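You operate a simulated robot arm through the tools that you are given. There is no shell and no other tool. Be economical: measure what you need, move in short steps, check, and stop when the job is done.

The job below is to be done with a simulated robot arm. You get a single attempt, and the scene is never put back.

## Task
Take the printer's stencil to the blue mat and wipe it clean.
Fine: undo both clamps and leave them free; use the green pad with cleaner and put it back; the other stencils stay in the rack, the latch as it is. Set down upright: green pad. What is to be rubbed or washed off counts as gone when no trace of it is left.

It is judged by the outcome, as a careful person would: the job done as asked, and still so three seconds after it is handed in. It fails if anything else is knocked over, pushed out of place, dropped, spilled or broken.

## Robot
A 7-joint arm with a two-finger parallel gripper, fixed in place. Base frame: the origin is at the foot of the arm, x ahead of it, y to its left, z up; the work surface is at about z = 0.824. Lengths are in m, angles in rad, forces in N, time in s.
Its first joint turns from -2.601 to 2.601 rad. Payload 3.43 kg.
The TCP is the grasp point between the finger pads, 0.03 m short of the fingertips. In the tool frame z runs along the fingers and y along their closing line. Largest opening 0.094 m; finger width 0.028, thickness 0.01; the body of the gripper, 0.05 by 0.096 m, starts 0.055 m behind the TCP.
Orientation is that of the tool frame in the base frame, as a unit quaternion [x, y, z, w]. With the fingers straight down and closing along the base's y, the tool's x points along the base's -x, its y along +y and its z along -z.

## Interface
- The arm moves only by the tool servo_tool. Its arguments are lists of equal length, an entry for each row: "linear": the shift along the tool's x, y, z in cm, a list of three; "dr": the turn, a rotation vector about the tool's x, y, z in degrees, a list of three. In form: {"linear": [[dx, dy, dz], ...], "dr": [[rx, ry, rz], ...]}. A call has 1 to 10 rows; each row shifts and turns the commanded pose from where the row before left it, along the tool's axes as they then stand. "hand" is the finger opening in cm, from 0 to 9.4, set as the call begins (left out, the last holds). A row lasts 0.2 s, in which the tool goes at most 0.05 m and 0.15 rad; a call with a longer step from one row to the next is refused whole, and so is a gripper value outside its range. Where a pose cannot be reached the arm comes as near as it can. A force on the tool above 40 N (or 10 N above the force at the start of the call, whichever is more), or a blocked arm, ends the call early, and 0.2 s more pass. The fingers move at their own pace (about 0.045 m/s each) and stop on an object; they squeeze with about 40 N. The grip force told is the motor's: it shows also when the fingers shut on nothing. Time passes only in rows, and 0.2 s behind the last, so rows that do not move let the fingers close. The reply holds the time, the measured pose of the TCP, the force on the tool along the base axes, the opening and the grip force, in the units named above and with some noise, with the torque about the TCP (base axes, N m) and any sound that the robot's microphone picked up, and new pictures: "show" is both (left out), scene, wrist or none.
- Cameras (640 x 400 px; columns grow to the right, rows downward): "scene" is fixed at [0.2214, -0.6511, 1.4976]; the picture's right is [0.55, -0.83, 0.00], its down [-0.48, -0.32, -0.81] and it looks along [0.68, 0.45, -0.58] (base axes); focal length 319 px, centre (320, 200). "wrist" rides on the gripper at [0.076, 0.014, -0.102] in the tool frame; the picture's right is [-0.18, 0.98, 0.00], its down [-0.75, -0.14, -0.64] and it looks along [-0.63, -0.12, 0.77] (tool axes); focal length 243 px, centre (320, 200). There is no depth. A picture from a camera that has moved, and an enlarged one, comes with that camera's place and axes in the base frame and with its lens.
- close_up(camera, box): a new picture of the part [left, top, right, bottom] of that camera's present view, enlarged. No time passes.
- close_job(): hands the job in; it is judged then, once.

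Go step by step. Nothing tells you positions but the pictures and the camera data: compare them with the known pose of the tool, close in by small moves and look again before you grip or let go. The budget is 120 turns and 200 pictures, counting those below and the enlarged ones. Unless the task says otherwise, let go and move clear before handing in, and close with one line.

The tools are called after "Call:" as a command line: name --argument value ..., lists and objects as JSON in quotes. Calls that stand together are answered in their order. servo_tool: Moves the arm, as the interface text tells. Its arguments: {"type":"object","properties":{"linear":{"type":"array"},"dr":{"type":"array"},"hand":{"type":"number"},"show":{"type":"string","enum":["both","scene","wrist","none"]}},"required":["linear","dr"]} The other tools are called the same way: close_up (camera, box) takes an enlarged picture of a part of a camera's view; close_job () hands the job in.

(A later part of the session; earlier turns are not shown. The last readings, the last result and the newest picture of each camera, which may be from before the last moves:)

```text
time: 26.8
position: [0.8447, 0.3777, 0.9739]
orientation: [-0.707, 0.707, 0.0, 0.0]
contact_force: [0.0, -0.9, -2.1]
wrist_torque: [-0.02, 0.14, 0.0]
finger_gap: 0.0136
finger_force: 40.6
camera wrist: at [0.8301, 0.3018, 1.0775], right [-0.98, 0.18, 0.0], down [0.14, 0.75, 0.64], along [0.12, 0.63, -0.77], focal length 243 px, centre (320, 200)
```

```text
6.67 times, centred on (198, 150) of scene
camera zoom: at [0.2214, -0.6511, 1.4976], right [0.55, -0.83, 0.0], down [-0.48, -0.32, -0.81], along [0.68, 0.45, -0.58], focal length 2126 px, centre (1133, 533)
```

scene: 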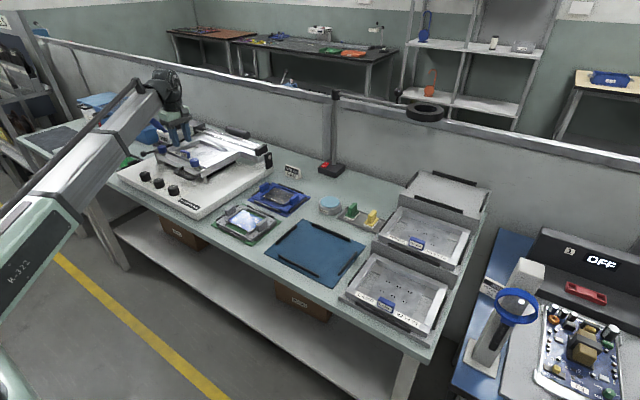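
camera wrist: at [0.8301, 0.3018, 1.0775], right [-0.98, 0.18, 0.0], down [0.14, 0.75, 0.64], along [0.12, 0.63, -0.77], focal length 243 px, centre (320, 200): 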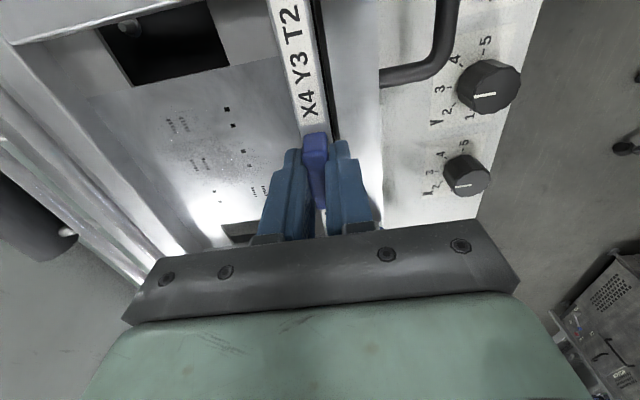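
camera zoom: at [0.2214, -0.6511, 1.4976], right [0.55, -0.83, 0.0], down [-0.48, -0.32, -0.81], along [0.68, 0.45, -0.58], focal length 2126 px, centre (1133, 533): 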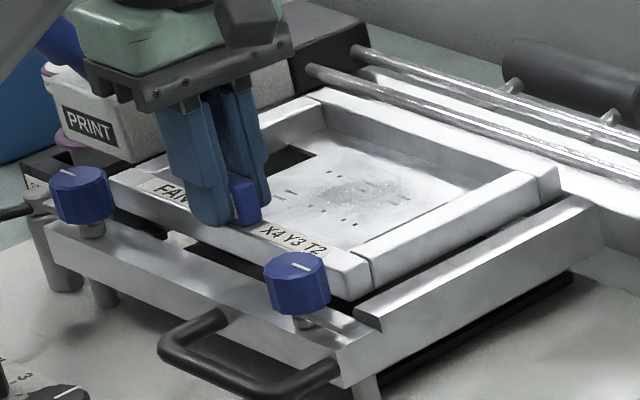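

It lifts out level and light (about 2 N). I'll raise it well clear, then carry it toward the mat.

Call:
servo_tool --linear '[[0, 0, -1.5], [0, 0, -2], [0, 0, -2.5], [0, 0, -2.5], [0, 0, -1.5], [1.5, 0, 0], [3, 0, 0], [3, 1, 0], [3, 1, 0], [3, 1, 0]]' --dr '[[0, 0, 0], [0, 0, 0], [0, 0, 0], [0, 0, 0], [0, 0, 0], [0, 0, 0], [0, 0, 0], [0, 0, 0], [0, 0, 0], [0, 0, 0]]' --show "scene"

Call:
servo_tool --linear '[[4, 1, 0], [4, 1, 0], [4, 1, 0], [4, 1, 0], [4, 1, 0], [4, 1, 0], [4, 1, 0], [4, 1, 0], [4, 1, 0], [4, 0, 0]]' --dr '[[0, 0, 0], [0, 0, 0], [0, 0, 0], [0, 0, 0], [0, 0, 0], [0, 0, 0], [0, 0, 0], [0, 0, 0], [0, 0, 0], [0, 0, 0]]' --show "scene"

```text
time: 29.0
position: [0.8151, 0.2451, 1.0742]
orientation: [-0.707, 0.708, 0.0, -0.001]
contact_force: [0.2, 0.1, -2.0]
wrist_torque: [-0.01, 0.2, 0.0]
finger_gap: 0.0136
finger_force: 40.3
```

scene: 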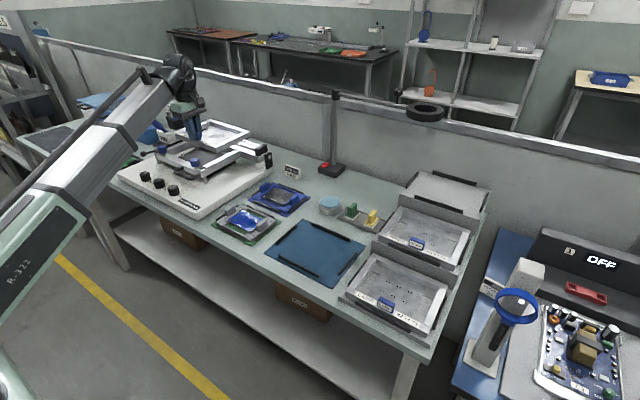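

```text
time: 31.2
position: [0.7242, -0.1564, 1.0754]
orientation: [0.708, -0.706, 0.0, -0.001]
contact_force: [0.4, 0.9, -2.1]
wrist_torque: [0.02, 0.19, 0.01]
finger_gap: 0.0135
finger_force: 40.1
```

scene: 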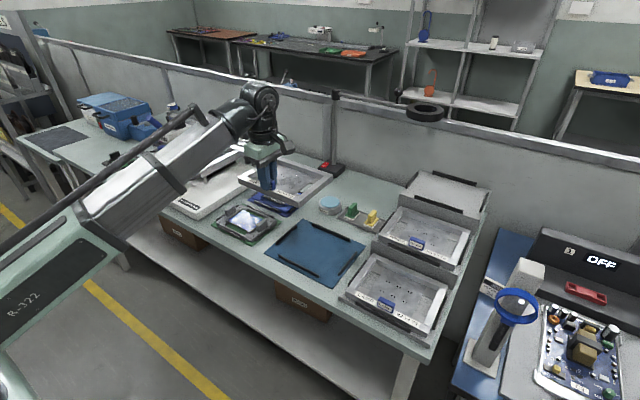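

It is stable. I'll bring it above the mat and look.

Call:
servo_tool --linear '[[3.4, 0, 0], [3.4, 0, 0], [3.4, 0, 0], [0, 0, 3], [0, 0, 3], [0, 0, 0]]' --dr '[[0, 0, 0], [0, 0, 0], [0, 0, 0], [0, 0, 0], [0, 0, 0], [0, 0, 0]]'

Call:
close_up --camera "scene" --box '[240, 170, 400, 290]'

```text
time: 32.6
position: [0.7251, -0.2569, 1.0133]
orientation: [-0.707, 0.707, -0.001, 0.0]
contact_force: [0.7, -0.2, -2.5]
wrist_torque: [-0.01, 0.19, 0.0]
finger_gap: 0.0136
finger_force: 40.3
camera wrist: at [0.7107, -0.3336, 1.1159], right [-0.98, 0.18, 0.0], down [0.14, 0.75, 0.64], along [0.12, 0.63, -0.77], focal length 243 px, centre (320, 200)
```

scene: 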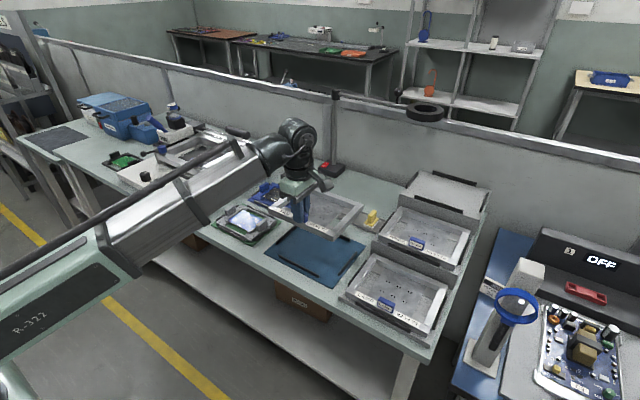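
wrist: 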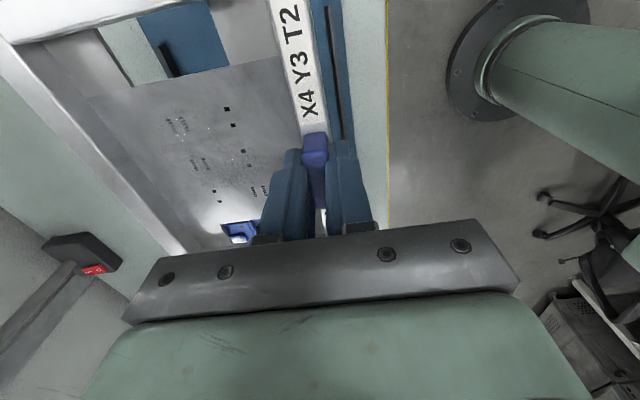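

```text
3.33 times, centred on (320, 230) of scene
camera zoom: at [0.2214, -0.6511, 1.4976], right [0.55, -0.83, 0.0], down [-0.48, -0.32, -0.81], along [0.68, 0.45, -0.58], focal length 1063 px, centre (320, 100)
```

zoom: 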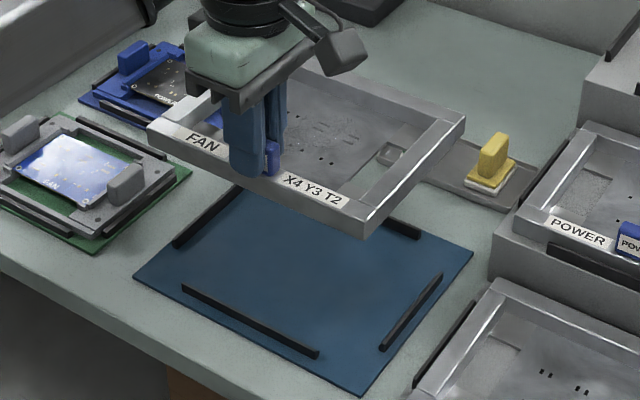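

The stencil is about 0.204 × 0.145 and the space between the mat guides about 0.213 × 0.162. Its centre is already nearly over the mat's centre (0.791, -0.259), so I'll shift 2 mm and lower most of the way.

Call:
servo_tool --linear '[[0.2, -0.1, 2.5], [0, 0, 3], [0, 0, 3], [0, 0, 2], [0, 0, 0]]' --dr '[[0, 0, 0], [0, 0, 0], [0, 0, 0], [0, 0, 0], [0, 0, 0]]'

Call:
close_up --camera "scene" --box '[240, 190, 400, 290]'

Call:
close_up --camera "wrist" --box '[0, 0, 400, 250]'

```text
time: 33.8
position: [0.7259, -0.2598, 0.9076]
orientation: [0.707, -0.707, 0.0, 0.0]
contact_force: [-0.1, 0.3, -2.2]
wrist_torque: [0.01, 0.17, -0.01]
finger_gap: 0.0133
finger_force: 39.7
camera wrist: at [0.7128, -0.3365, 1.011], right [-0.98, 0.18, 0.0], down [0.14, 0.75, 0.64], along [0.12, 0.63, -0.77], focal length 243 px, centre (320, 200)
```

scene: 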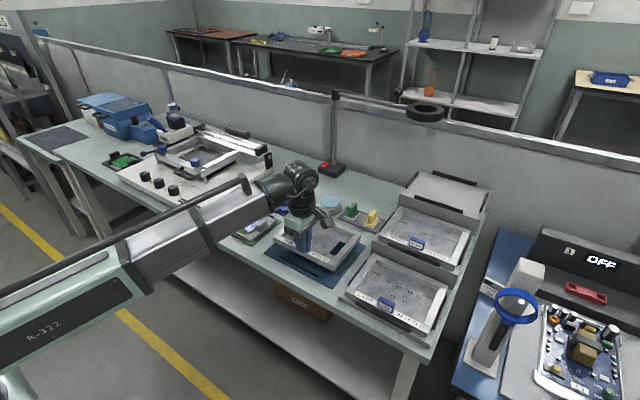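
wrist: 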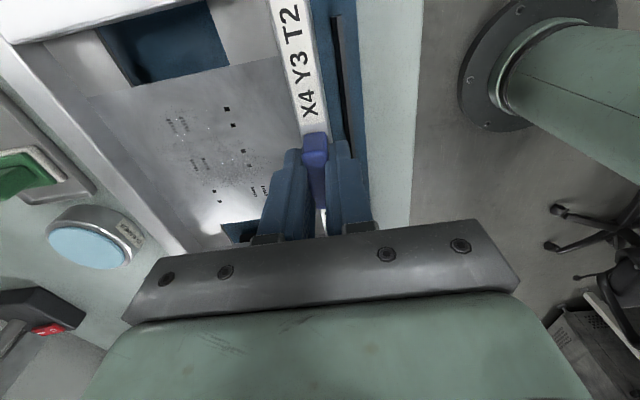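

```text
4.00 times, centred on (320, 240) of scene
camera zoom: at [0.2214, -0.6511, 1.4976], right [0.55, -0.83, 0.0], down [-0.48, -0.32, -0.81], along [0.68, 0.45, -0.58], focal length 1276 px, centre (320, 40)
```

zoom: 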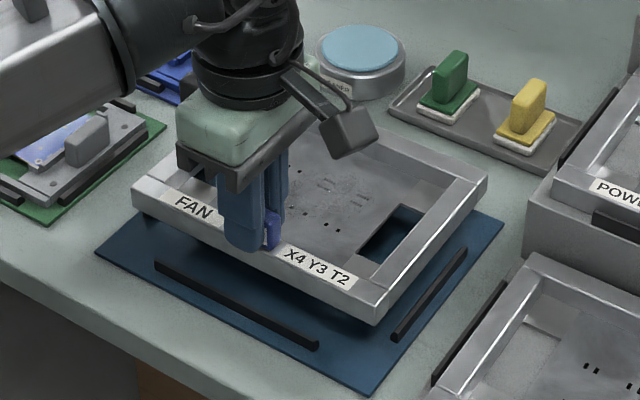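

```text
1.60 times, centred on (200, 125) of wrist
camera zoom: at [0.7128, -0.3365, 1.011], right [-0.98, 0.18, 0.0], down [0.14, 0.75, 0.64], along [0.12, 0.63, -0.77], focal length 388 px, centre (512, 320)
```

zoom: 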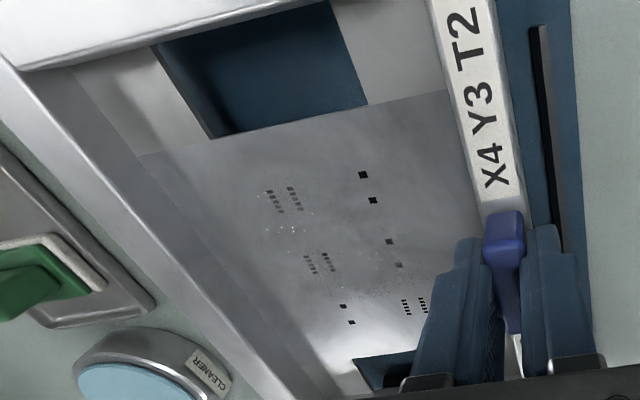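

Clearances are a few millimetres. I'll shift about 2 mm toward +y and -x, lower to just above the guides and check again.

Call:
servo_tool --linear '[[-0.18, 0.2, 0.5], [0, 0, 0.8], [0, 0, 0]]' --dr '[[0, 0, 0], [0, 0, 0], [0, 0, 0]]' --show "none"

Call:
close_up --camera "scene" --box '[264, 205, 376, 275]'

Call:
close_up --camera "scene" --box '[320, 225, 376, 260]'

```text
time: 34.6
position: [0.7251, -0.2581, 0.8958]
orientation: [-0.707, 0.707, 0.0, 0.0]
contact_force: [0.1, 0.1, -3.3]
wrist_torque: [0.02, 0.14, -0.02]
finger_gap: 0.0135
finger_force: 39.7
```

```text
5.71 times, centred on (320, 240) of scene
camera zoom: at [0.2214, -0.6511, 1.4976], right [0.55, -0.83, 0.0], down [-0.48, -0.32, -0.81], along [0.68, 0.45, -0.58], focal length 1822 px, centre (320, -29)
```

zoom: 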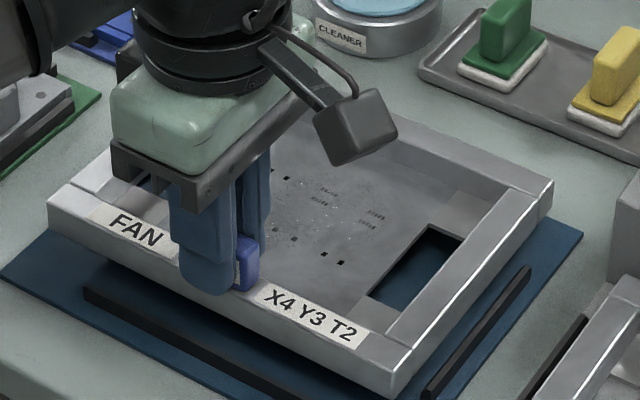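

```text
11.43 times, centred on (348, 242) of scene
camera zoom: at [0.2214, -0.6511, 1.4976], right [0.55, -0.83, 0.0], down [-0.48, -0.32, -0.81], along [0.68, 0.45, -0.58], focal length 3645 px, centre (0, -286)
```

zoom: 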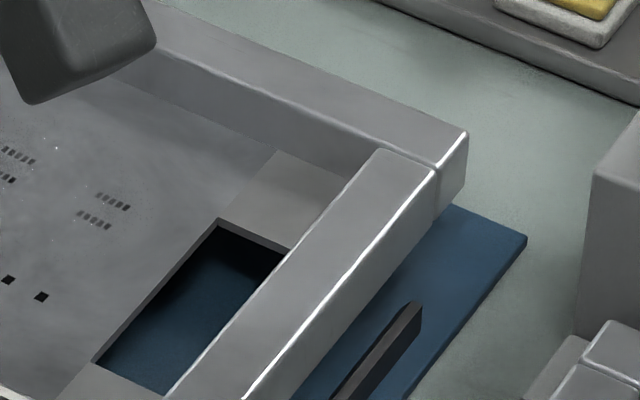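

It looks well centred. I'll lower in small steps until contact.

Call:
servo_tool --linear '[[-0.05, 0, 0.5], [0, 0, 0.4], [0, 0, 0]]' --dr '[[0, 0, 0], [0, 0, 0], [0, 0, 0]]' --show "none"

Call:
close_up --camera "scene" --box '[264, 205, 376, 275]'

```text
time: 35.4
position: [0.7235, -0.2567, 0.8863]
orientation: [-0.707, 0.707, 0.0, 0.0]
contact_force: [0.0, -0.4, -2.9]
wrist_torque: [-0.01, 0.14, 0.02]
finger_gap: 0.0131
finger_force: 39.8
```

```text
5.71 times, centred on (320, 240) of scene
camera zoom: at [0.2214, -0.6511, 1.4976], right [0.55, -0.83, 0.0], down [-0.48, -0.32, -0.81], along [0.68, 0.45, -0.58], focal length 1822 px, centre (320, -29)
```

zoom: 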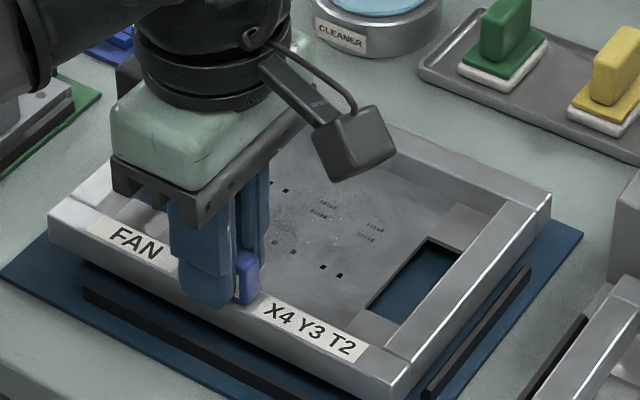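

Call:
servo_tool --linear '[[0.05, -0.15, 0.3], [0, 0, 0.3], [0, 0, 0]]' --dr '[[0, 0, 0], [0, 0, 0], [0, 0, 0]]' --show "none"

Call:
close_up --camera "scene" --box '[264, 210, 376, 280]'

```text
time: 36.2
position: [0.7253, -0.2593, 0.8809]
orientation: [-0.707, 0.707, 0.0, 0.0]
contact_force: [-9.5, 1.8, 6.9]
wrist_torque: [0.14, -0.9, 0.28]
finger_gap: 0.0137
finger_force: 39.5
```

```text
5.71 times, centred on (320, 245) of scene
camera zoom: at [0.2214, -0.6511, 1.4976], right [0.55, -0.83, 0.0], down [-0.48, -0.32, -0.81], along [0.68, 0.45, -0.58], focal length 1822 px, centre (320, -57)
```

zoom: 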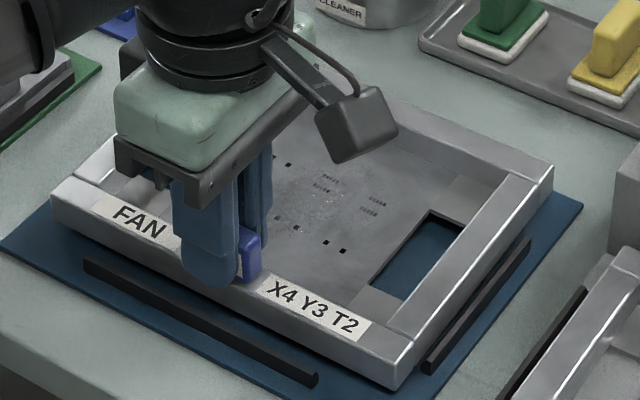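

It is touching at the back (force toward -x), so the stencil is slightly too far back. I'll raise it a little, shift 4 mm toward -x and lower again.

Call:
servo_tool --linear '[[0, 0, -0.7], [-0.1, 0.4, 0], [0, 0, 0.3], [0, 0, 0.3], [0, 0, 0]]' --dr '[[0, 0, 0], [0, 0, 0], [0, 0, 0], [0, 0, 0], [0, 0, 0]]' --show "none"

Call:
close_up --camera "scene" --box '[264, 210, 376, 280]'

```text
time: 37.4
position: [0.7209, -0.2572, 0.882]
orientation: [-0.707, 0.707, 0.0, 0.0]
contact_force: [0.6, -0.7, -1.6]
wrist_torque: [0.01, 0.16, -0.01]
finger_gap: 0.0132
finger_force: 40.6
```

```text
5.71 times, centred on (320, 245) of scene
camera zoom: at [0.2214, -0.6511, 1.4976], right [0.55, -0.83, 0.0], down [-0.48, -0.32, -0.81], along [0.68, 0.45, -0.58], focal length 1822 px, centre (320, -57)
```

zoom: 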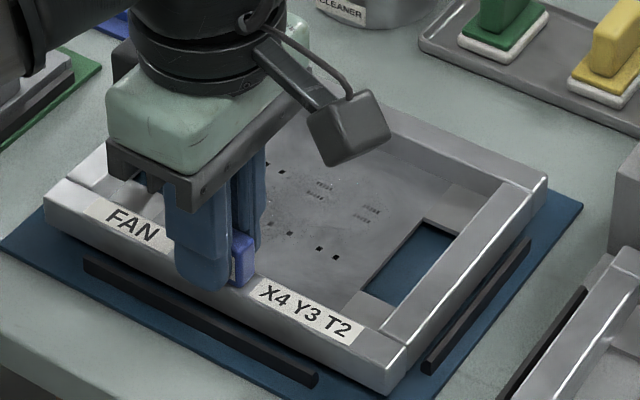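

Call:
servo_tool --linear '[[0.05, -0.15, 0.2], [0, 0, 0.3], [0, 0, 0]]' --dr '[[0, 0, 0], [0, 0, 0], [0, 0, 0]]' --show "none"

Call:
close_up --camera "scene" --box '[264, 210, 376, 280]'

```text
time: 38.2
position: [0.7209, -0.2573, 0.8779]
orientation: [-0.707, 0.707, 0.0, 0.0]
contact_force: [-17.1, -0.2, 8.7]
wrist_torque: [0.41, -0.79, 0.45]
finger_gap: 0.0139
finger_force: 39.8
```

```text
5.71 times, centred on (320, 245) of scene
camera zoom: at [0.2214, -0.6511, 1.4976], right [0.55, -0.83, 0.0], down [-0.48, -0.32, -0.81], along [0.68, 0.45, -0.58], focal length 1822 px, centre (320, -57)
```

zoom: 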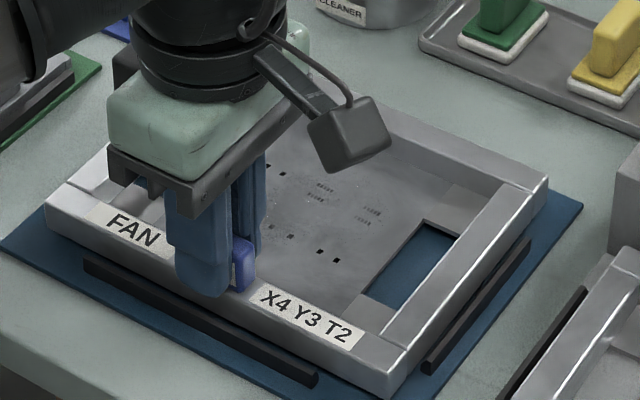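

It still pushes from the back. I'll raise it, shift another 4 mm toward -x and try again.

Call:
servo_tool --linear '[[0, 0, -0.6], [0, 0.45, 0], [0, 0, 0.3], [0, 0, 0.3], [0, 0, 0]]' --dr '[[0, 0, 0], [0, 0, 0], [0, 0, 0], [0, 0, 0], [0, 0, 0]]' --show "wrist"

Call:
close_up --camera "scene" --box '[264, 210, 376, 280]'

```text
time: 39.4
position: [0.717, -0.257, 0.8773]
orientation: [0.707, -0.707, -0.001, 0.0]
contact_force: [0.2, -0.8, -2.8]
wrist_torque: [0.02, 0.14, 0.0]
finger_gap: 0.0135
finger_force: 39.9
camera wrist: at [0.7041, -0.3351, 0.9805], right [-0.98, 0.18, 0.0], down [0.14, 0.75, 0.64], along [0.12, 0.63, -0.77], focal length 243 px, centre (320, 200)
```

wrist: 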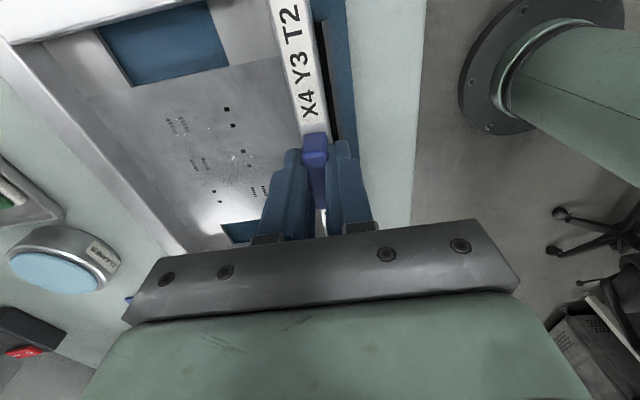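

```text
5.71 times, centred on (320, 245) of scene
camera zoom: at [0.2214, -0.6511, 1.4976], right [0.55, -0.83, 0.0], down [-0.48, -0.32, -0.81], along [0.68, 0.45, -0.58], focal length 1822 px, centre (320, -57)
```

zoom: 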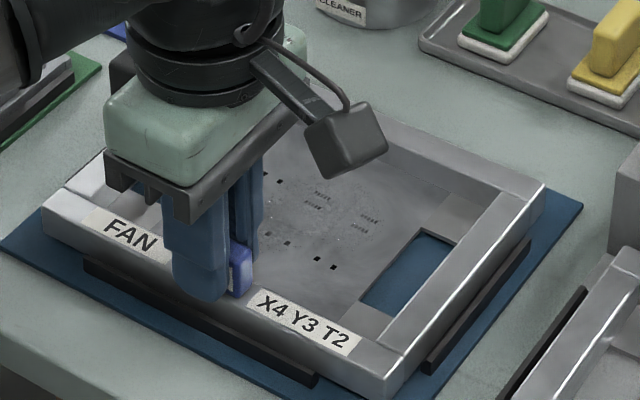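

Call:
servo_tool --linear '[[0, 0, 0.3], [0, 0, 0]]' --dr '[[0, 0, 0], [0, 0, 0]]' --show "none"

Call:
close_up --camera "scene" --box '[264, 215, 376, 285]'

```text
time: 40.0
position: [0.7192, -0.2578, 0.8748]
orientation: [0.707, -0.707, -0.001, 0.0]
contact_force: [-2.1, -3.0, 4.5]
wrist_torque: [0.74, 0.01, 0.03]
finger_gap: 0.0135
finger_force: 40.0
```

```text
5.71 times, centred on (320, 250) of scene
camera zoom: at [0.2214, -0.6511, 1.4976], right [0.55, -0.83, 0.0], down [-0.48, -0.32, -0.81], along [0.68, 0.45, -0.58], focal length 1822 px, centre (320, -86)
```

zoom: 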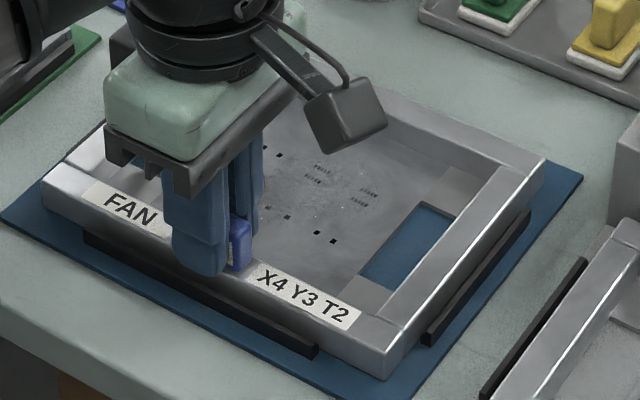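

Now it is touching on the +y side. I'll raise it slightly, shift 2.5 mm toward -y and lower.

Call:
servo_tool --linear '[[0, 0, -0.5], [0.25, 0, 0], [0, 0, 0.3], [0, 0, 0.3], [0, 0, 0]]' --dr '[[0, 0, 0], [0, 0, 0], [0, 0, 0], [0, 0, 0], [0, 0, 0]]' --show "none"

Call:
close_up --camera "scene" --box '[264, 215, 376, 285]'

```text
time: 41.2
position: [0.7175, -0.2605, 0.8755]
orientation: [0.708, -0.706, 0.0, -0.002]
contact_force: [1.2, 14.6, 25.4]
wrist_torque: [1.03, -0.07, 0.32]
finger_gap: 0.0139
finger_force: 40.2
```

```text
5.71 times, centred on (320, 250) of scene
camera zoom: at [0.2214, -0.6511, 1.4976], right [0.55, -0.83, 0.0], down [-0.48, -0.32, -0.81], along [0.68, 0.45, -0.58], focal length 1822 px, centre (320, -86)
```

zoom: 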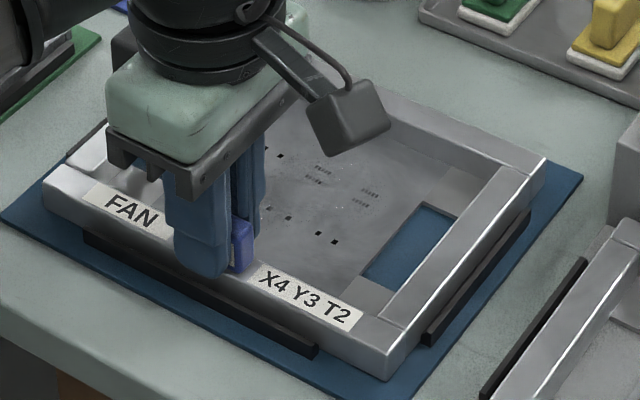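

This looks like it is down on the mat with a little side load. I'll relieve the push and look at the guides.

Call:
servo_tool --linear '[[-0.1, 0, -0.2], [0, 0, 0]]' --dr '[[0, 0, 0], [0, 0, 0]]' --show "wrist"

Call:
close_up --camera "scene" --box '[260, 220, 324, 260]'

Call:
close_up --camera "scene" --box '[310, 235, 374, 275]'

```text
time: 41.8
position: [0.7192, -0.2592, 0.8753]
orientation: [0.707, -0.707, 0.0, 0.0]
contact_force: [2.7, 8.1, 3.7]
wrist_torque: [1.16, -0.05, 0.42]
finger_gap: 0.0137
finger_force: 40.3
camera wrist: at [0.704, -0.3362, 0.9782], right [-0.98, 0.18, 0.0], down [0.14, 0.75, 0.64], along [0.12, 0.63, -0.77], focal length 243 px, centre (320, 200)
```

wrist: 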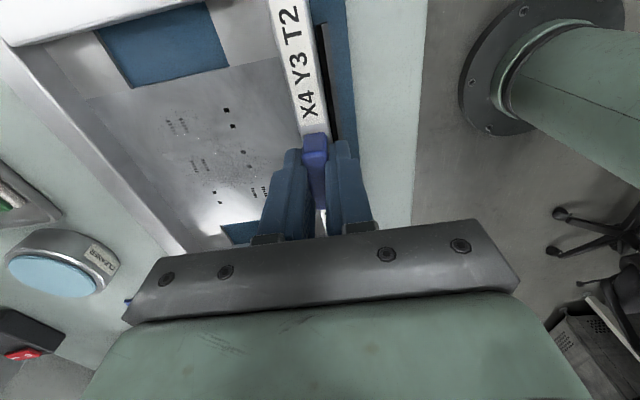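

```text
10.00 times, centred on (292, 240) of scene
camera zoom: at [0.2214, -0.6511, 1.4976], right [0.55, -0.83, 0.0], down [-0.48, -0.32, -0.81], along [0.68, 0.45, -0.58], focal length 3189 px, centre (600, -200)
```

zoom: 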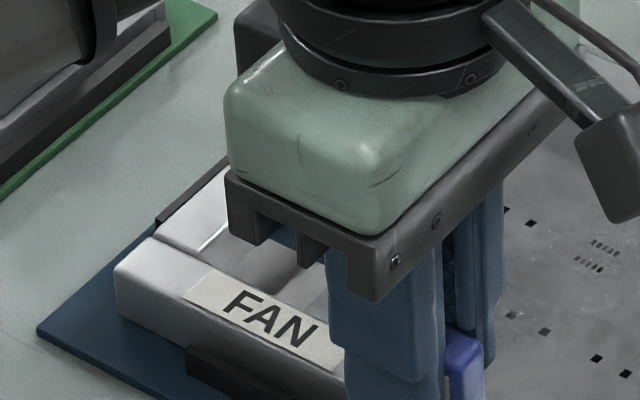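

```text
10.00 times, centred on (342, 255) of scene
camera zoom: at [0.2214, -0.6511, 1.4976], right [0.55, -0.83, 0.0], down [-0.48, -0.32, -0.81], along [0.68, 0.45, -0.58], focal length 3189 px, centre (100, -350)
```

zoom: 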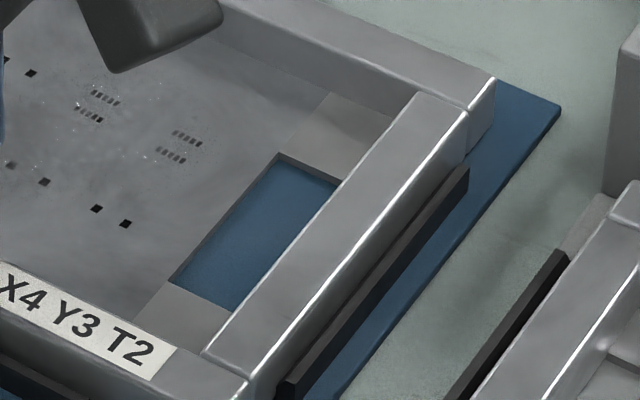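

It appears to be seated within all four guides. I'll release the tab and rise to look.

Call:
servo_tool --linear '[[0, 0, 0], [0, 0, 0], [0, 0, -1], [0, 0, -2], [0, 0, -3], [0, 0, -4], [0, 0, -4]]' --dr '[[0, 0, 0], [0, 0, 0], [0, 0, 0], [0, 0, 0], [0, 0, 0], [0, 0, 0], [0, 0, 0]]' --hand 3.6

Call:
close_up --camera "scene" --box '[256, 210, 376, 285]'

Call:
close_up --camera "wrist" --box '[0, 0, 400, 250]'

```text
time: 43.4
position: [0.7179, -0.2581, 1.0161]
orientation: [0.707, -0.707, 0.0, 0.0]
contact_force: [-0.1, 0.1, -0.3]
wrist_torque: [-0.03, 0.02, -0.01]
finger_gap: 0.0363
finger_force: 0.0
camera wrist: at [0.703, -0.3348, 1.1185], right [-0.98, 0.18, 0.0], down [0.14, 0.75, 0.64], along [0.12, 0.63, -0.77], focal length 243 px, centre (320, 200)
```

scene: 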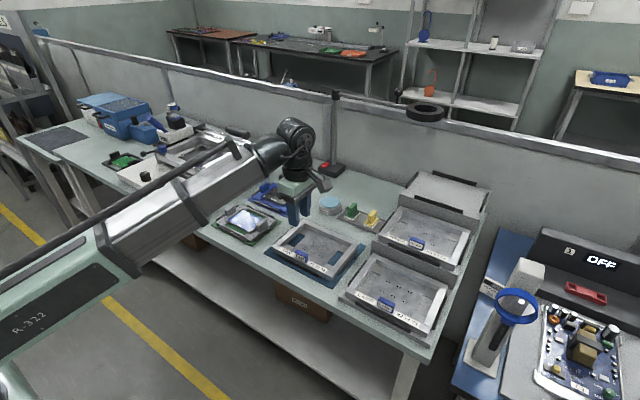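
wrist: 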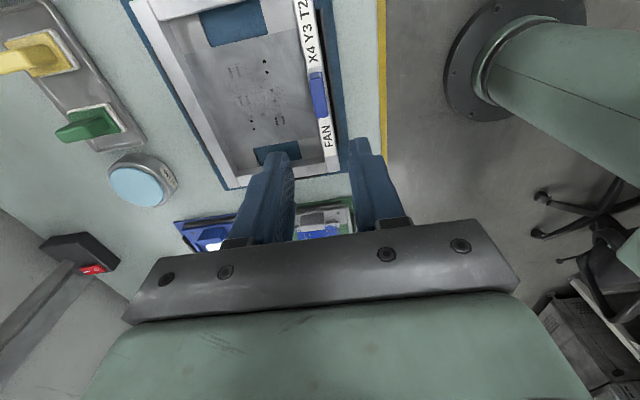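

```text
5.33 times, centred on (316, 248) of scene
camera zoom: at [0.2214, -0.6511, 1.4976], right [0.55, -0.83, 0.0], down [-0.48, -0.32, -0.81], along [0.68, 0.45, -0.58], focal length 1701 px, centre (341, -53)
```

zoom: 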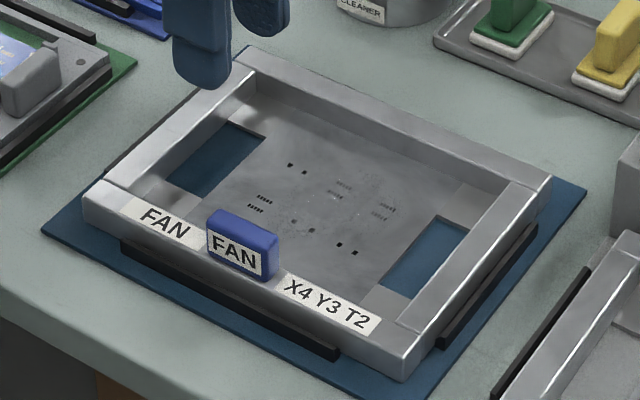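

```text
1.60 times, centred on (200, 125) of wrist
camera zoom: at [0.703, -0.3348, 1.1185], right [-0.98, 0.18, 0.0], down [0.14, 0.75, 0.64], along [0.12, 0.63, -0.77], focal length 388 px, centre (512, 320)
```

zoom: 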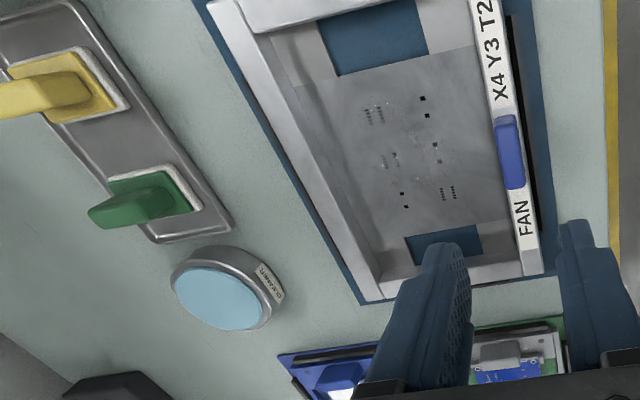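

The stencil looks seated. I'll check the rear corner and the dirt on the foil closely, and the green pad and cleaner.

Call:
close_up --camera "scene" --box '[340, 230, 372, 250]'

Call:
close_up --camera "scene" --box '[290, 220, 354, 260]'

Call:
close_up --camera "scene" --box '[310, 185, 390, 235]'

Call:
close_up --camera "wrist" --box '[200, 40, 340, 170]'

```text
16.00 times, centred on (356, 240) of scene
camera zoom: at [0.2214, -0.6511, 1.4976], right [0.55, -0.83, 0.0], down [-0.48, -0.32, -0.81], along [0.68, 0.45, -0.58], focal length 5103 px, centre (-256, -440)
```

zoom: 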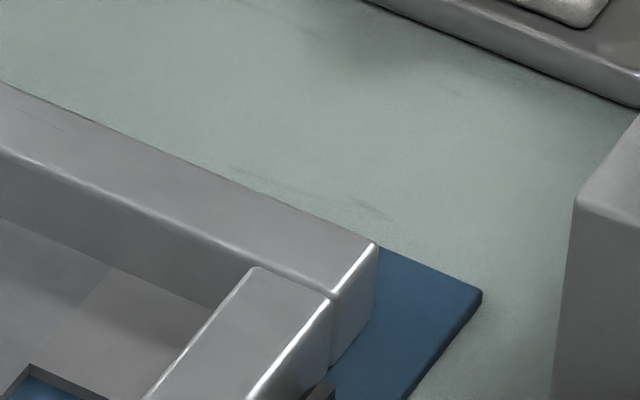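

```text
10.00 times, centred on (322, 240) of scene
camera zoom: at [0.2214, -0.6511, 1.4976], right [0.55, -0.83, 0.0], down [-0.48, -0.32, -0.81], along [0.68, 0.45, -0.58], focal length 3189 px, centre (300, -200)
```

zoom: 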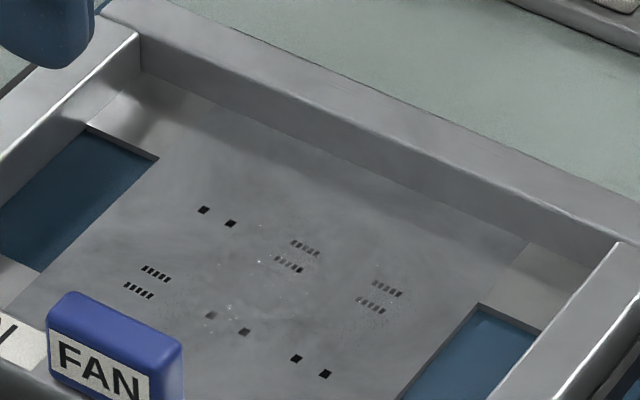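

```text
8.00 times, centred on (350, 210) of scene
camera zoom: at [0.2214, -0.6511, 1.4976], right [0.55, -0.83, 0.0], down [-0.48, -0.32, -0.81], along [0.68, 0.45, -0.58], focal length 2551 px, centre (80, 120)
```

zoom: 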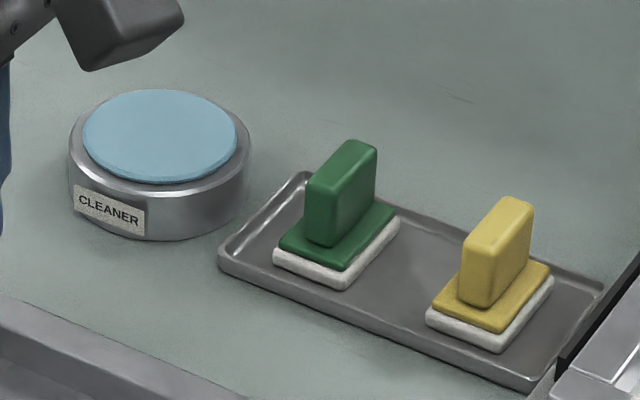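

```text
3.08 times, centred on (270, 105) of wrist
camera zoom: at [0.703, -0.3348, 1.1185], right [-0.98, 0.18, 0.0], down [0.14, 0.75, 0.64], along [0.12, 0.63, -0.77], focal length 746 px, centre (474, 492)
```

zoom: 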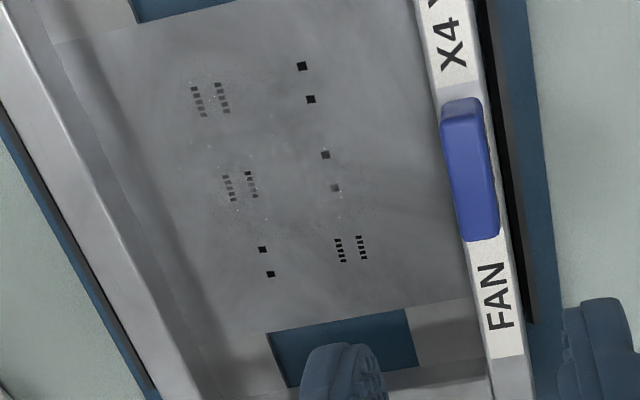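

The stencil sits flat, with grey paste smeared among the apertures in the middle of the foil. The green pad is near (0.984, -0.273) and the cleaner disc near (0.981, -0.188), both near the reach limit, so I'll come in with a slight outward tilt. First I'll turn back to yaw 0 and move forward at height.

Call:
servo_tool --linear '[[0, 0, -1], [0, 0, -1], [0, 0, -1], [0, 0, 0], [0, 0, 0], [0, 0, 0], [0, 0, 0], [0, 0, 0], [0, 0, 0], [0, 0, 0]]' --dr '[[0, 0, 8], [0, 0, 8], [0, 0, 8], [0, 0, 8], [0, 0, 8], [0, 0, 8], [0, 0, 8], [0, 0, 8], [0, 0, 8], [0, 0, 8]]' --show "none"

Call:
servo_tool --linear '[[0, 0, 0], [0, 0, 0], [-3.5, -0.2, 0], [-3.5, -0.2, 0], [-3.5, -0.2, 0], [-3.5, -0.2, 0], [-3.5, -0.2, 0], [-3.5, -0.2, 0]]' --dr '[[0, 0, 8], [0, 0, 2], [0, 0, 0], [0, 0, 0], [0, 0, 0], [0, 0, 0], [0, 0, 0], [0, 0, 0]]' --show "wrist"

```text
time: 45.6
position: [0.7172, -0.26, 1.0454]
orientation: [-0.086, 0.996, -0.001, 0.0]
contact_force: [-0.7, -0.2, 0.4]
wrist_torque: [0.04, 0.0, 0.02]
finger_gap: 0.036
finger_force: 0.0
```

```text
time: 47.4
position: [0.9287, -0.2725, 1.0467]
orientation: [0.0, 1.0, 0.0, 0.0]
contact_force: [0.1, 0.6, -0.1]
wrist_torque: [0.0, -0.01, -0.01]
finger_gap: 0.0358
finger_force: 0.1
camera wrist: at [0.8529, -0.2578, 1.1488], right [0.18, 0.98, 0.0], down [0.75, -0.14, 0.64], along [0.63, -0.12, -0.77], focal length 243 px, centre (320, 200)
```

wrist: 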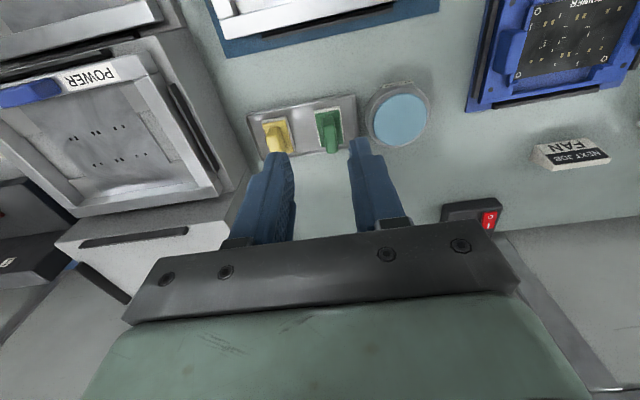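

Call:
close_up --camera "wrist" --box '[230, 60, 450, 200]'

Call:
servo_tool --linear '[[-1.5, 0, 0], [-1.5, 0, 0], [0, 0, 0], [0, 0, 3], [0, 0, 3], [0, 0, 0]]' --dr '[[0, -7.5, 0], [0, -7.5, 0], [0, 0, 0], [0, 0, 0], [0, 0, 0], [0, 0, 0]]'

```text
2.86 times, centred on (340, 130) of wrist
camera zoom: at [0.8529, -0.2578, 1.1488], right [0.18, 0.98, 0.0], down [0.75, -0.14, 0.64], along [0.63, -0.12, -0.77], focal length 693 px, centre (263, 400)
```

zoom: 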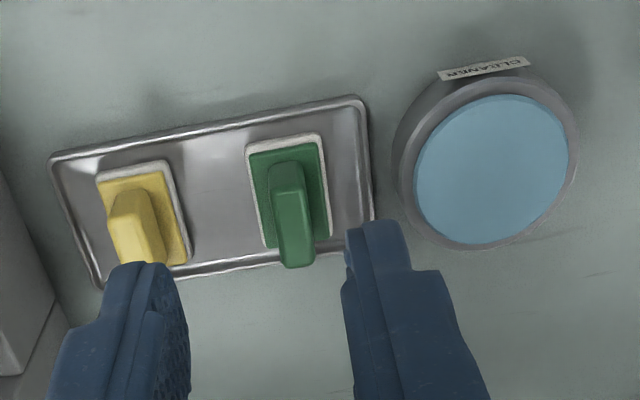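

```text
time: 48.8
position: [0.9741, -0.2719, 0.9887]
orientation: [0.001, 0.991, 0.0, 0.131]
contact_force: [-0.6, 0.5, -0.1]
wrist_torque: [-0.02, -0.02, 0.02]
finger_gap: 0.0362
finger_force: 0.0
camera wrist: at [0.874, -0.258, 1.0686], right [0.18, 0.98, 0.05], down [0.56, -0.14, 0.82], along [0.81, -0.12, -0.58], focal length 243 px, centre (320, 200)
```

scene: 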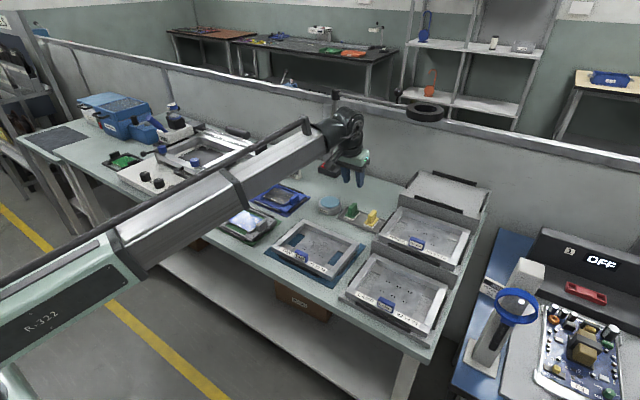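
wrist: 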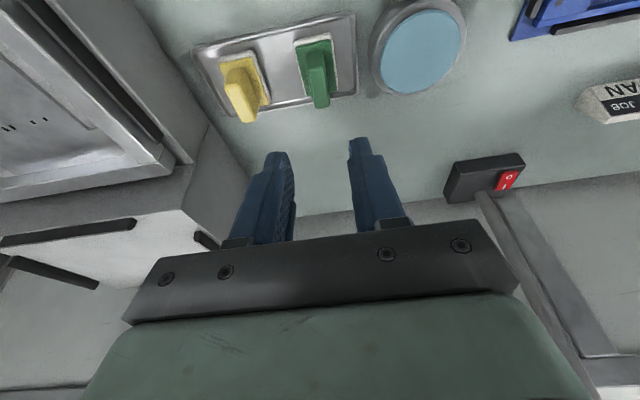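

The tilt is as wanted and within reach. I'll line up and descend most of the way along the tool axis.

Call:
servo_tool --linear '[[1.9, 0.1, 0], [0, 0, 3], [0, 0, 3], [0, 0, 2], [0, 0, 0]]' --dr '[[0, 0, 0], [0, 0, 0], [0, 0, 0], [0, 0, 0], [0, 0, 0]]' --show "wrist"

Call:
close_up --camera "scene" --box '[310, 170, 406, 230]'

Call:
close_up --camera "wrist" --box '[200, 40, 440, 190]'

```text
time: 50.0
position: [0.9747, -0.2686, 0.9057]
orientation: [0.0, 0.991, -0.001, 0.13]
contact_force: [0.2, 0.7, 0.0]
wrist_torque: [0.03, -0.02, 0.01]
finger_gap: 0.0359
finger_force: 0.1
camera wrist: at [0.8753, -0.256, 0.9857], right [0.18, 0.98, 0.05], down [0.56, -0.14, 0.82], along [0.81, -0.12, -0.58], focal length 243 px, centre (320, 200)
```

wrist: 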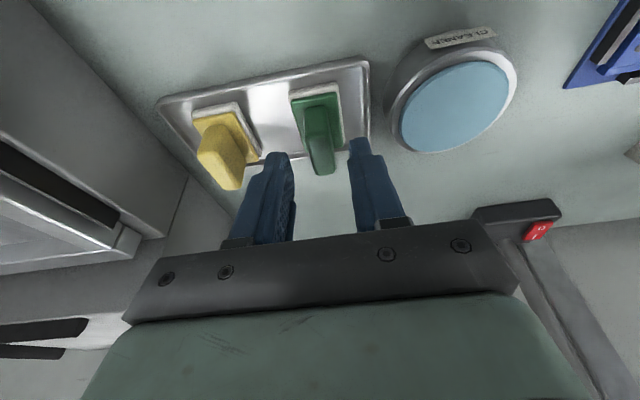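

```text
6.67 times, centred on (358, 200) of scene
camera zoom: at [0.2214, -0.6511, 1.4976], right [0.55, -0.83, 0.0], down [-0.48, -0.32, -0.81], along [0.68, 0.45, -0.58], focal length 2126 px, centre (67, 200)
```

zoom: 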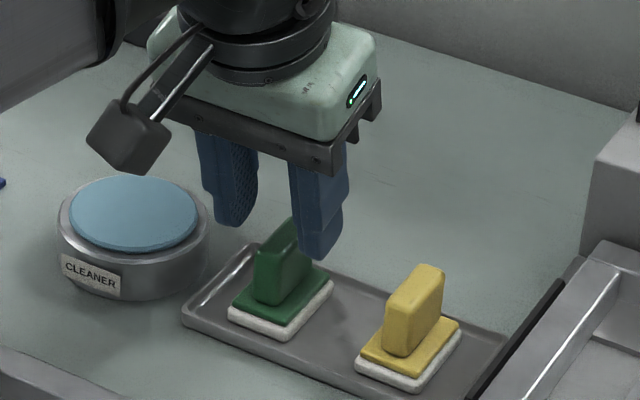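

```text
2.67 times, centred on (320, 115) of wrist
camera zoom: at [0.8753, -0.256, 0.9857], right [0.18, 0.98, 0.05], down [0.56, -0.14, 0.82], along [0.81, -0.12, -0.58], focal length 647 px, centre (320, 427)
```

zoom: 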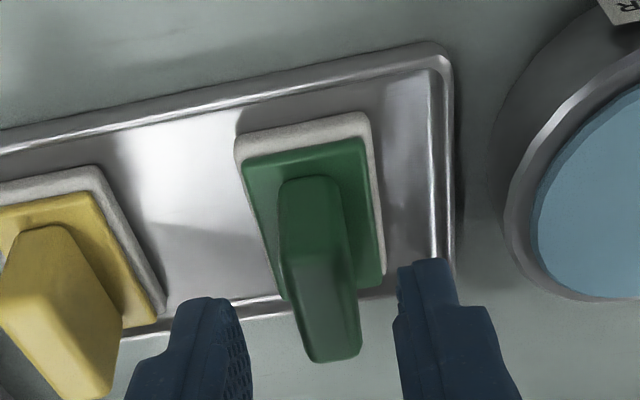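

Call:
servo_tool --linear '[[-0.2, -0.25, 1], [0, 0, 1], [0, 0, 1.1], [0, 0, 0]]' --dr '[[0, 0, 0], [0, 0, 0], [0, 0, 0], [0, 0, 0]]' --show "none"

Call:
close_up --camera "scene" --box '[326, 185, 390, 225]'

Call:
close_up --camera "wrist" --box '[200, 40, 440, 190]'

```text
time: 51.0
position: [0.9864, -0.2719, 0.8775]
orientation: [0.0, 0.991, 0.0, 0.131]
contact_force: [-0.3, 0.4, -0.3]
wrist_torque: [-0.01, -0.01, 0.02]
finger_gap: 0.036
finger_force: 0.0
```

```text
10.00 times, centred on (358, 205) of scene
camera zoom: at [0.2214, -0.6511, 1.4976], right [0.55, -0.83, 0.0], down [-0.48, -0.32, -0.81], along [0.68, 0.45, -0.58], focal length 3189 px, centre (-60, 150)
```

zoom: 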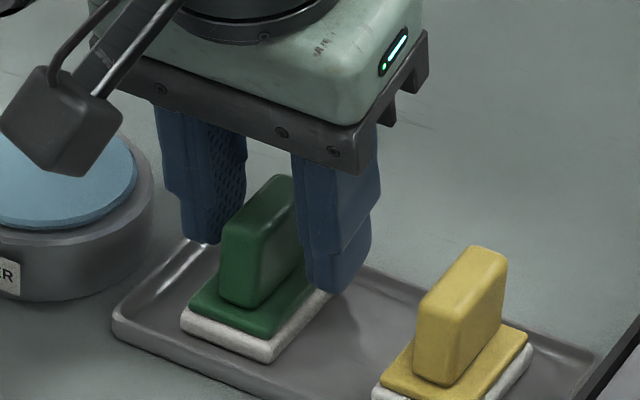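

```text
2.67 times, centred on (320, 115) of wrist
camera zoom: at [0.8862, -0.259, 0.9578], right [0.18, 0.98, 0.05], down [0.56, -0.14, 0.82], along [0.81, -0.12, -0.58], focal length 647 px, centre (320, 427)
```

zoom: 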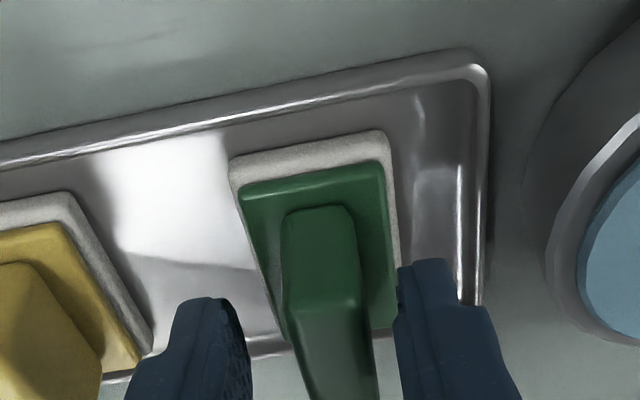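

The handle is centred between the fingers. I'll close on it.

Call:
servo_tool --linear '[[0, 0, 0], [0, 0, 0], [0, 0, 0]]' --dr '[[0, 0, 0], [0, 0, 0], [0, 0, 0]]' --hand 0 --show "none"

Call:
servo_tool --linear '[[0.15, 0, -0.58], [0.3, 0, -1.16], [0.4, 0, -1.55], [0.5, 0, -1.93], [0, 0, 0]]' --dr '[[0, 0, 0], [0, 0, 0], [0, 0, 0], [0, 0, 0], [0, 0, 0]]' --show "wrist"

Call:
close_up --camera "scene" --box '[310, 160, 406, 220]'

```text
time: 51.8
position: [0.9867, -0.2728, 0.8786]
orientation: [0.0, 0.991, 0.001, 0.131]
contact_force: [-0.3, -0.7, -1.0]
wrist_torque: [-0.01, 0.0, 0.02]
finger_gap: 0.0143
finger_force: 39.7
```

```text
time: 53.0
position: [0.9587, -0.272, 0.9264]
orientation: [0.0, 0.991, 0.0, 0.131]
contact_force: [0.9, -0.1, -0.2]
wrist_torque: [0.02, -0.01, 0.02]
finger_gap: 0.0148
finger_force: 39.7
camera wrist: at [0.8584, -0.2594, 1.0049], right [0.18, 0.98, 0.05], down [0.56, -0.14, 0.81], along [0.81, -0.12, -0.58], focal length 243 px, centre (320, 200)
```

wrist: 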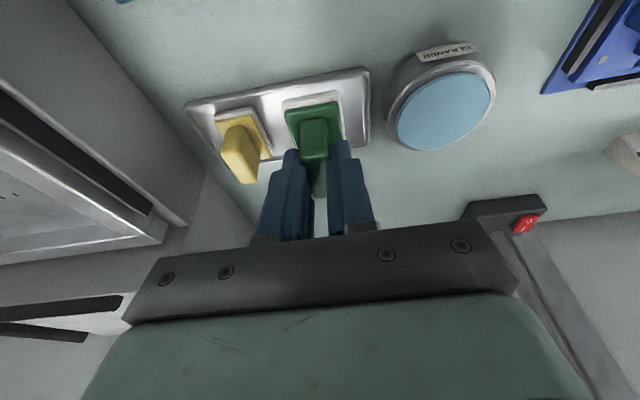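

```text
6.67 times, centred on (358, 190) of scene
camera zoom: at [0.2214, -0.6511, 1.4976], right [0.55, -0.83, 0.0], down [-0.48, -0.32, -0.81], along [0.68, 0.45, -0.58], focal length 2126 px, centre (67, 267)
```

zoom: 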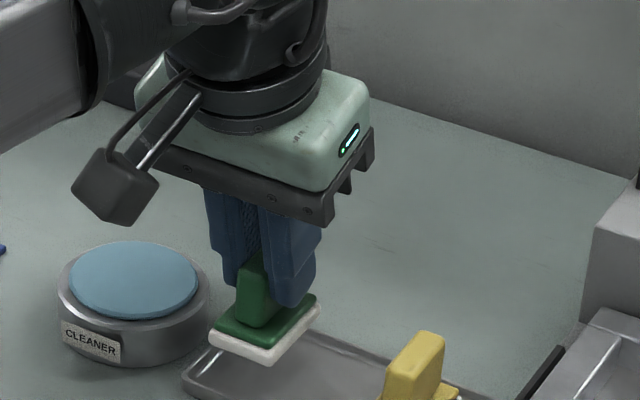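

The pad is held level; it was picked up with the TCP at (0.987, -0.273, 0.879). Next I'll go over the cleaner disc.

Call:
servo_tool --linear '[[0, 0, -1.2], [-1, 2.8, 0], [-1, 2.8, 0], [-0.8, 2.8, 0], [0, 0, 0]]' --dr '[[0, 0, 0], [0, 0, 0], [0, 0, 0], [0, 0, 0], [0, 0, 0]]' --show "wrist"

Call:
close_up --camera "scene" --box '[290, 160, 386, 220]'

```text
time: 54.2
position: [0.9843, -0.1891, 0.9449]
orientation: [0.0, 0.991, 0.0, 0.131]
contact_force: [0.0, -0.3, -0.4]
wrist_torque: [0.0, -0.04, -0.02]
finger_gap: 0.0147
finger_force: 39.9
camera wrist: at [0.8837, -0.1754, 1.0243], right [0.18, 0.98, 0.05], down [0.56, -0.14, 0.82], along [0.81, -0.12, -0.58], focal length 243 px, centre (320, 200)
```

wrist: 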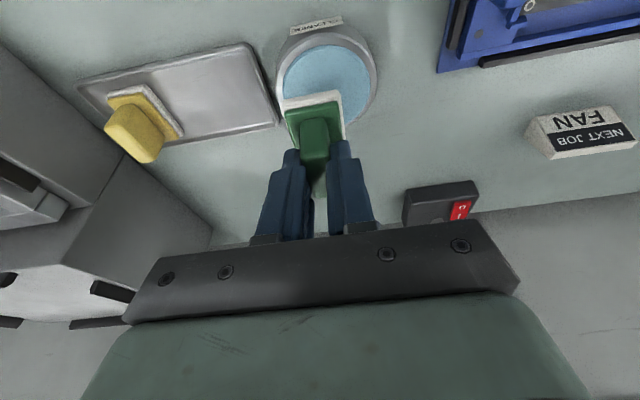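

```text
6.67 times, centred on (338, 190) of scene
camera zoom: at [0.2214, -0.6511, 1.4976], right [0.55, -0.83, 0.0], down [-0.48, -0.32, -0.81], along [0.68, 0.45, -0.58], focal length 2126 px, centre (200, 267)
```

zoom: 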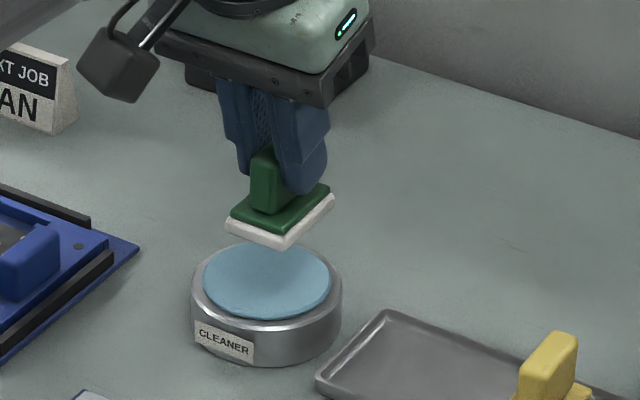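

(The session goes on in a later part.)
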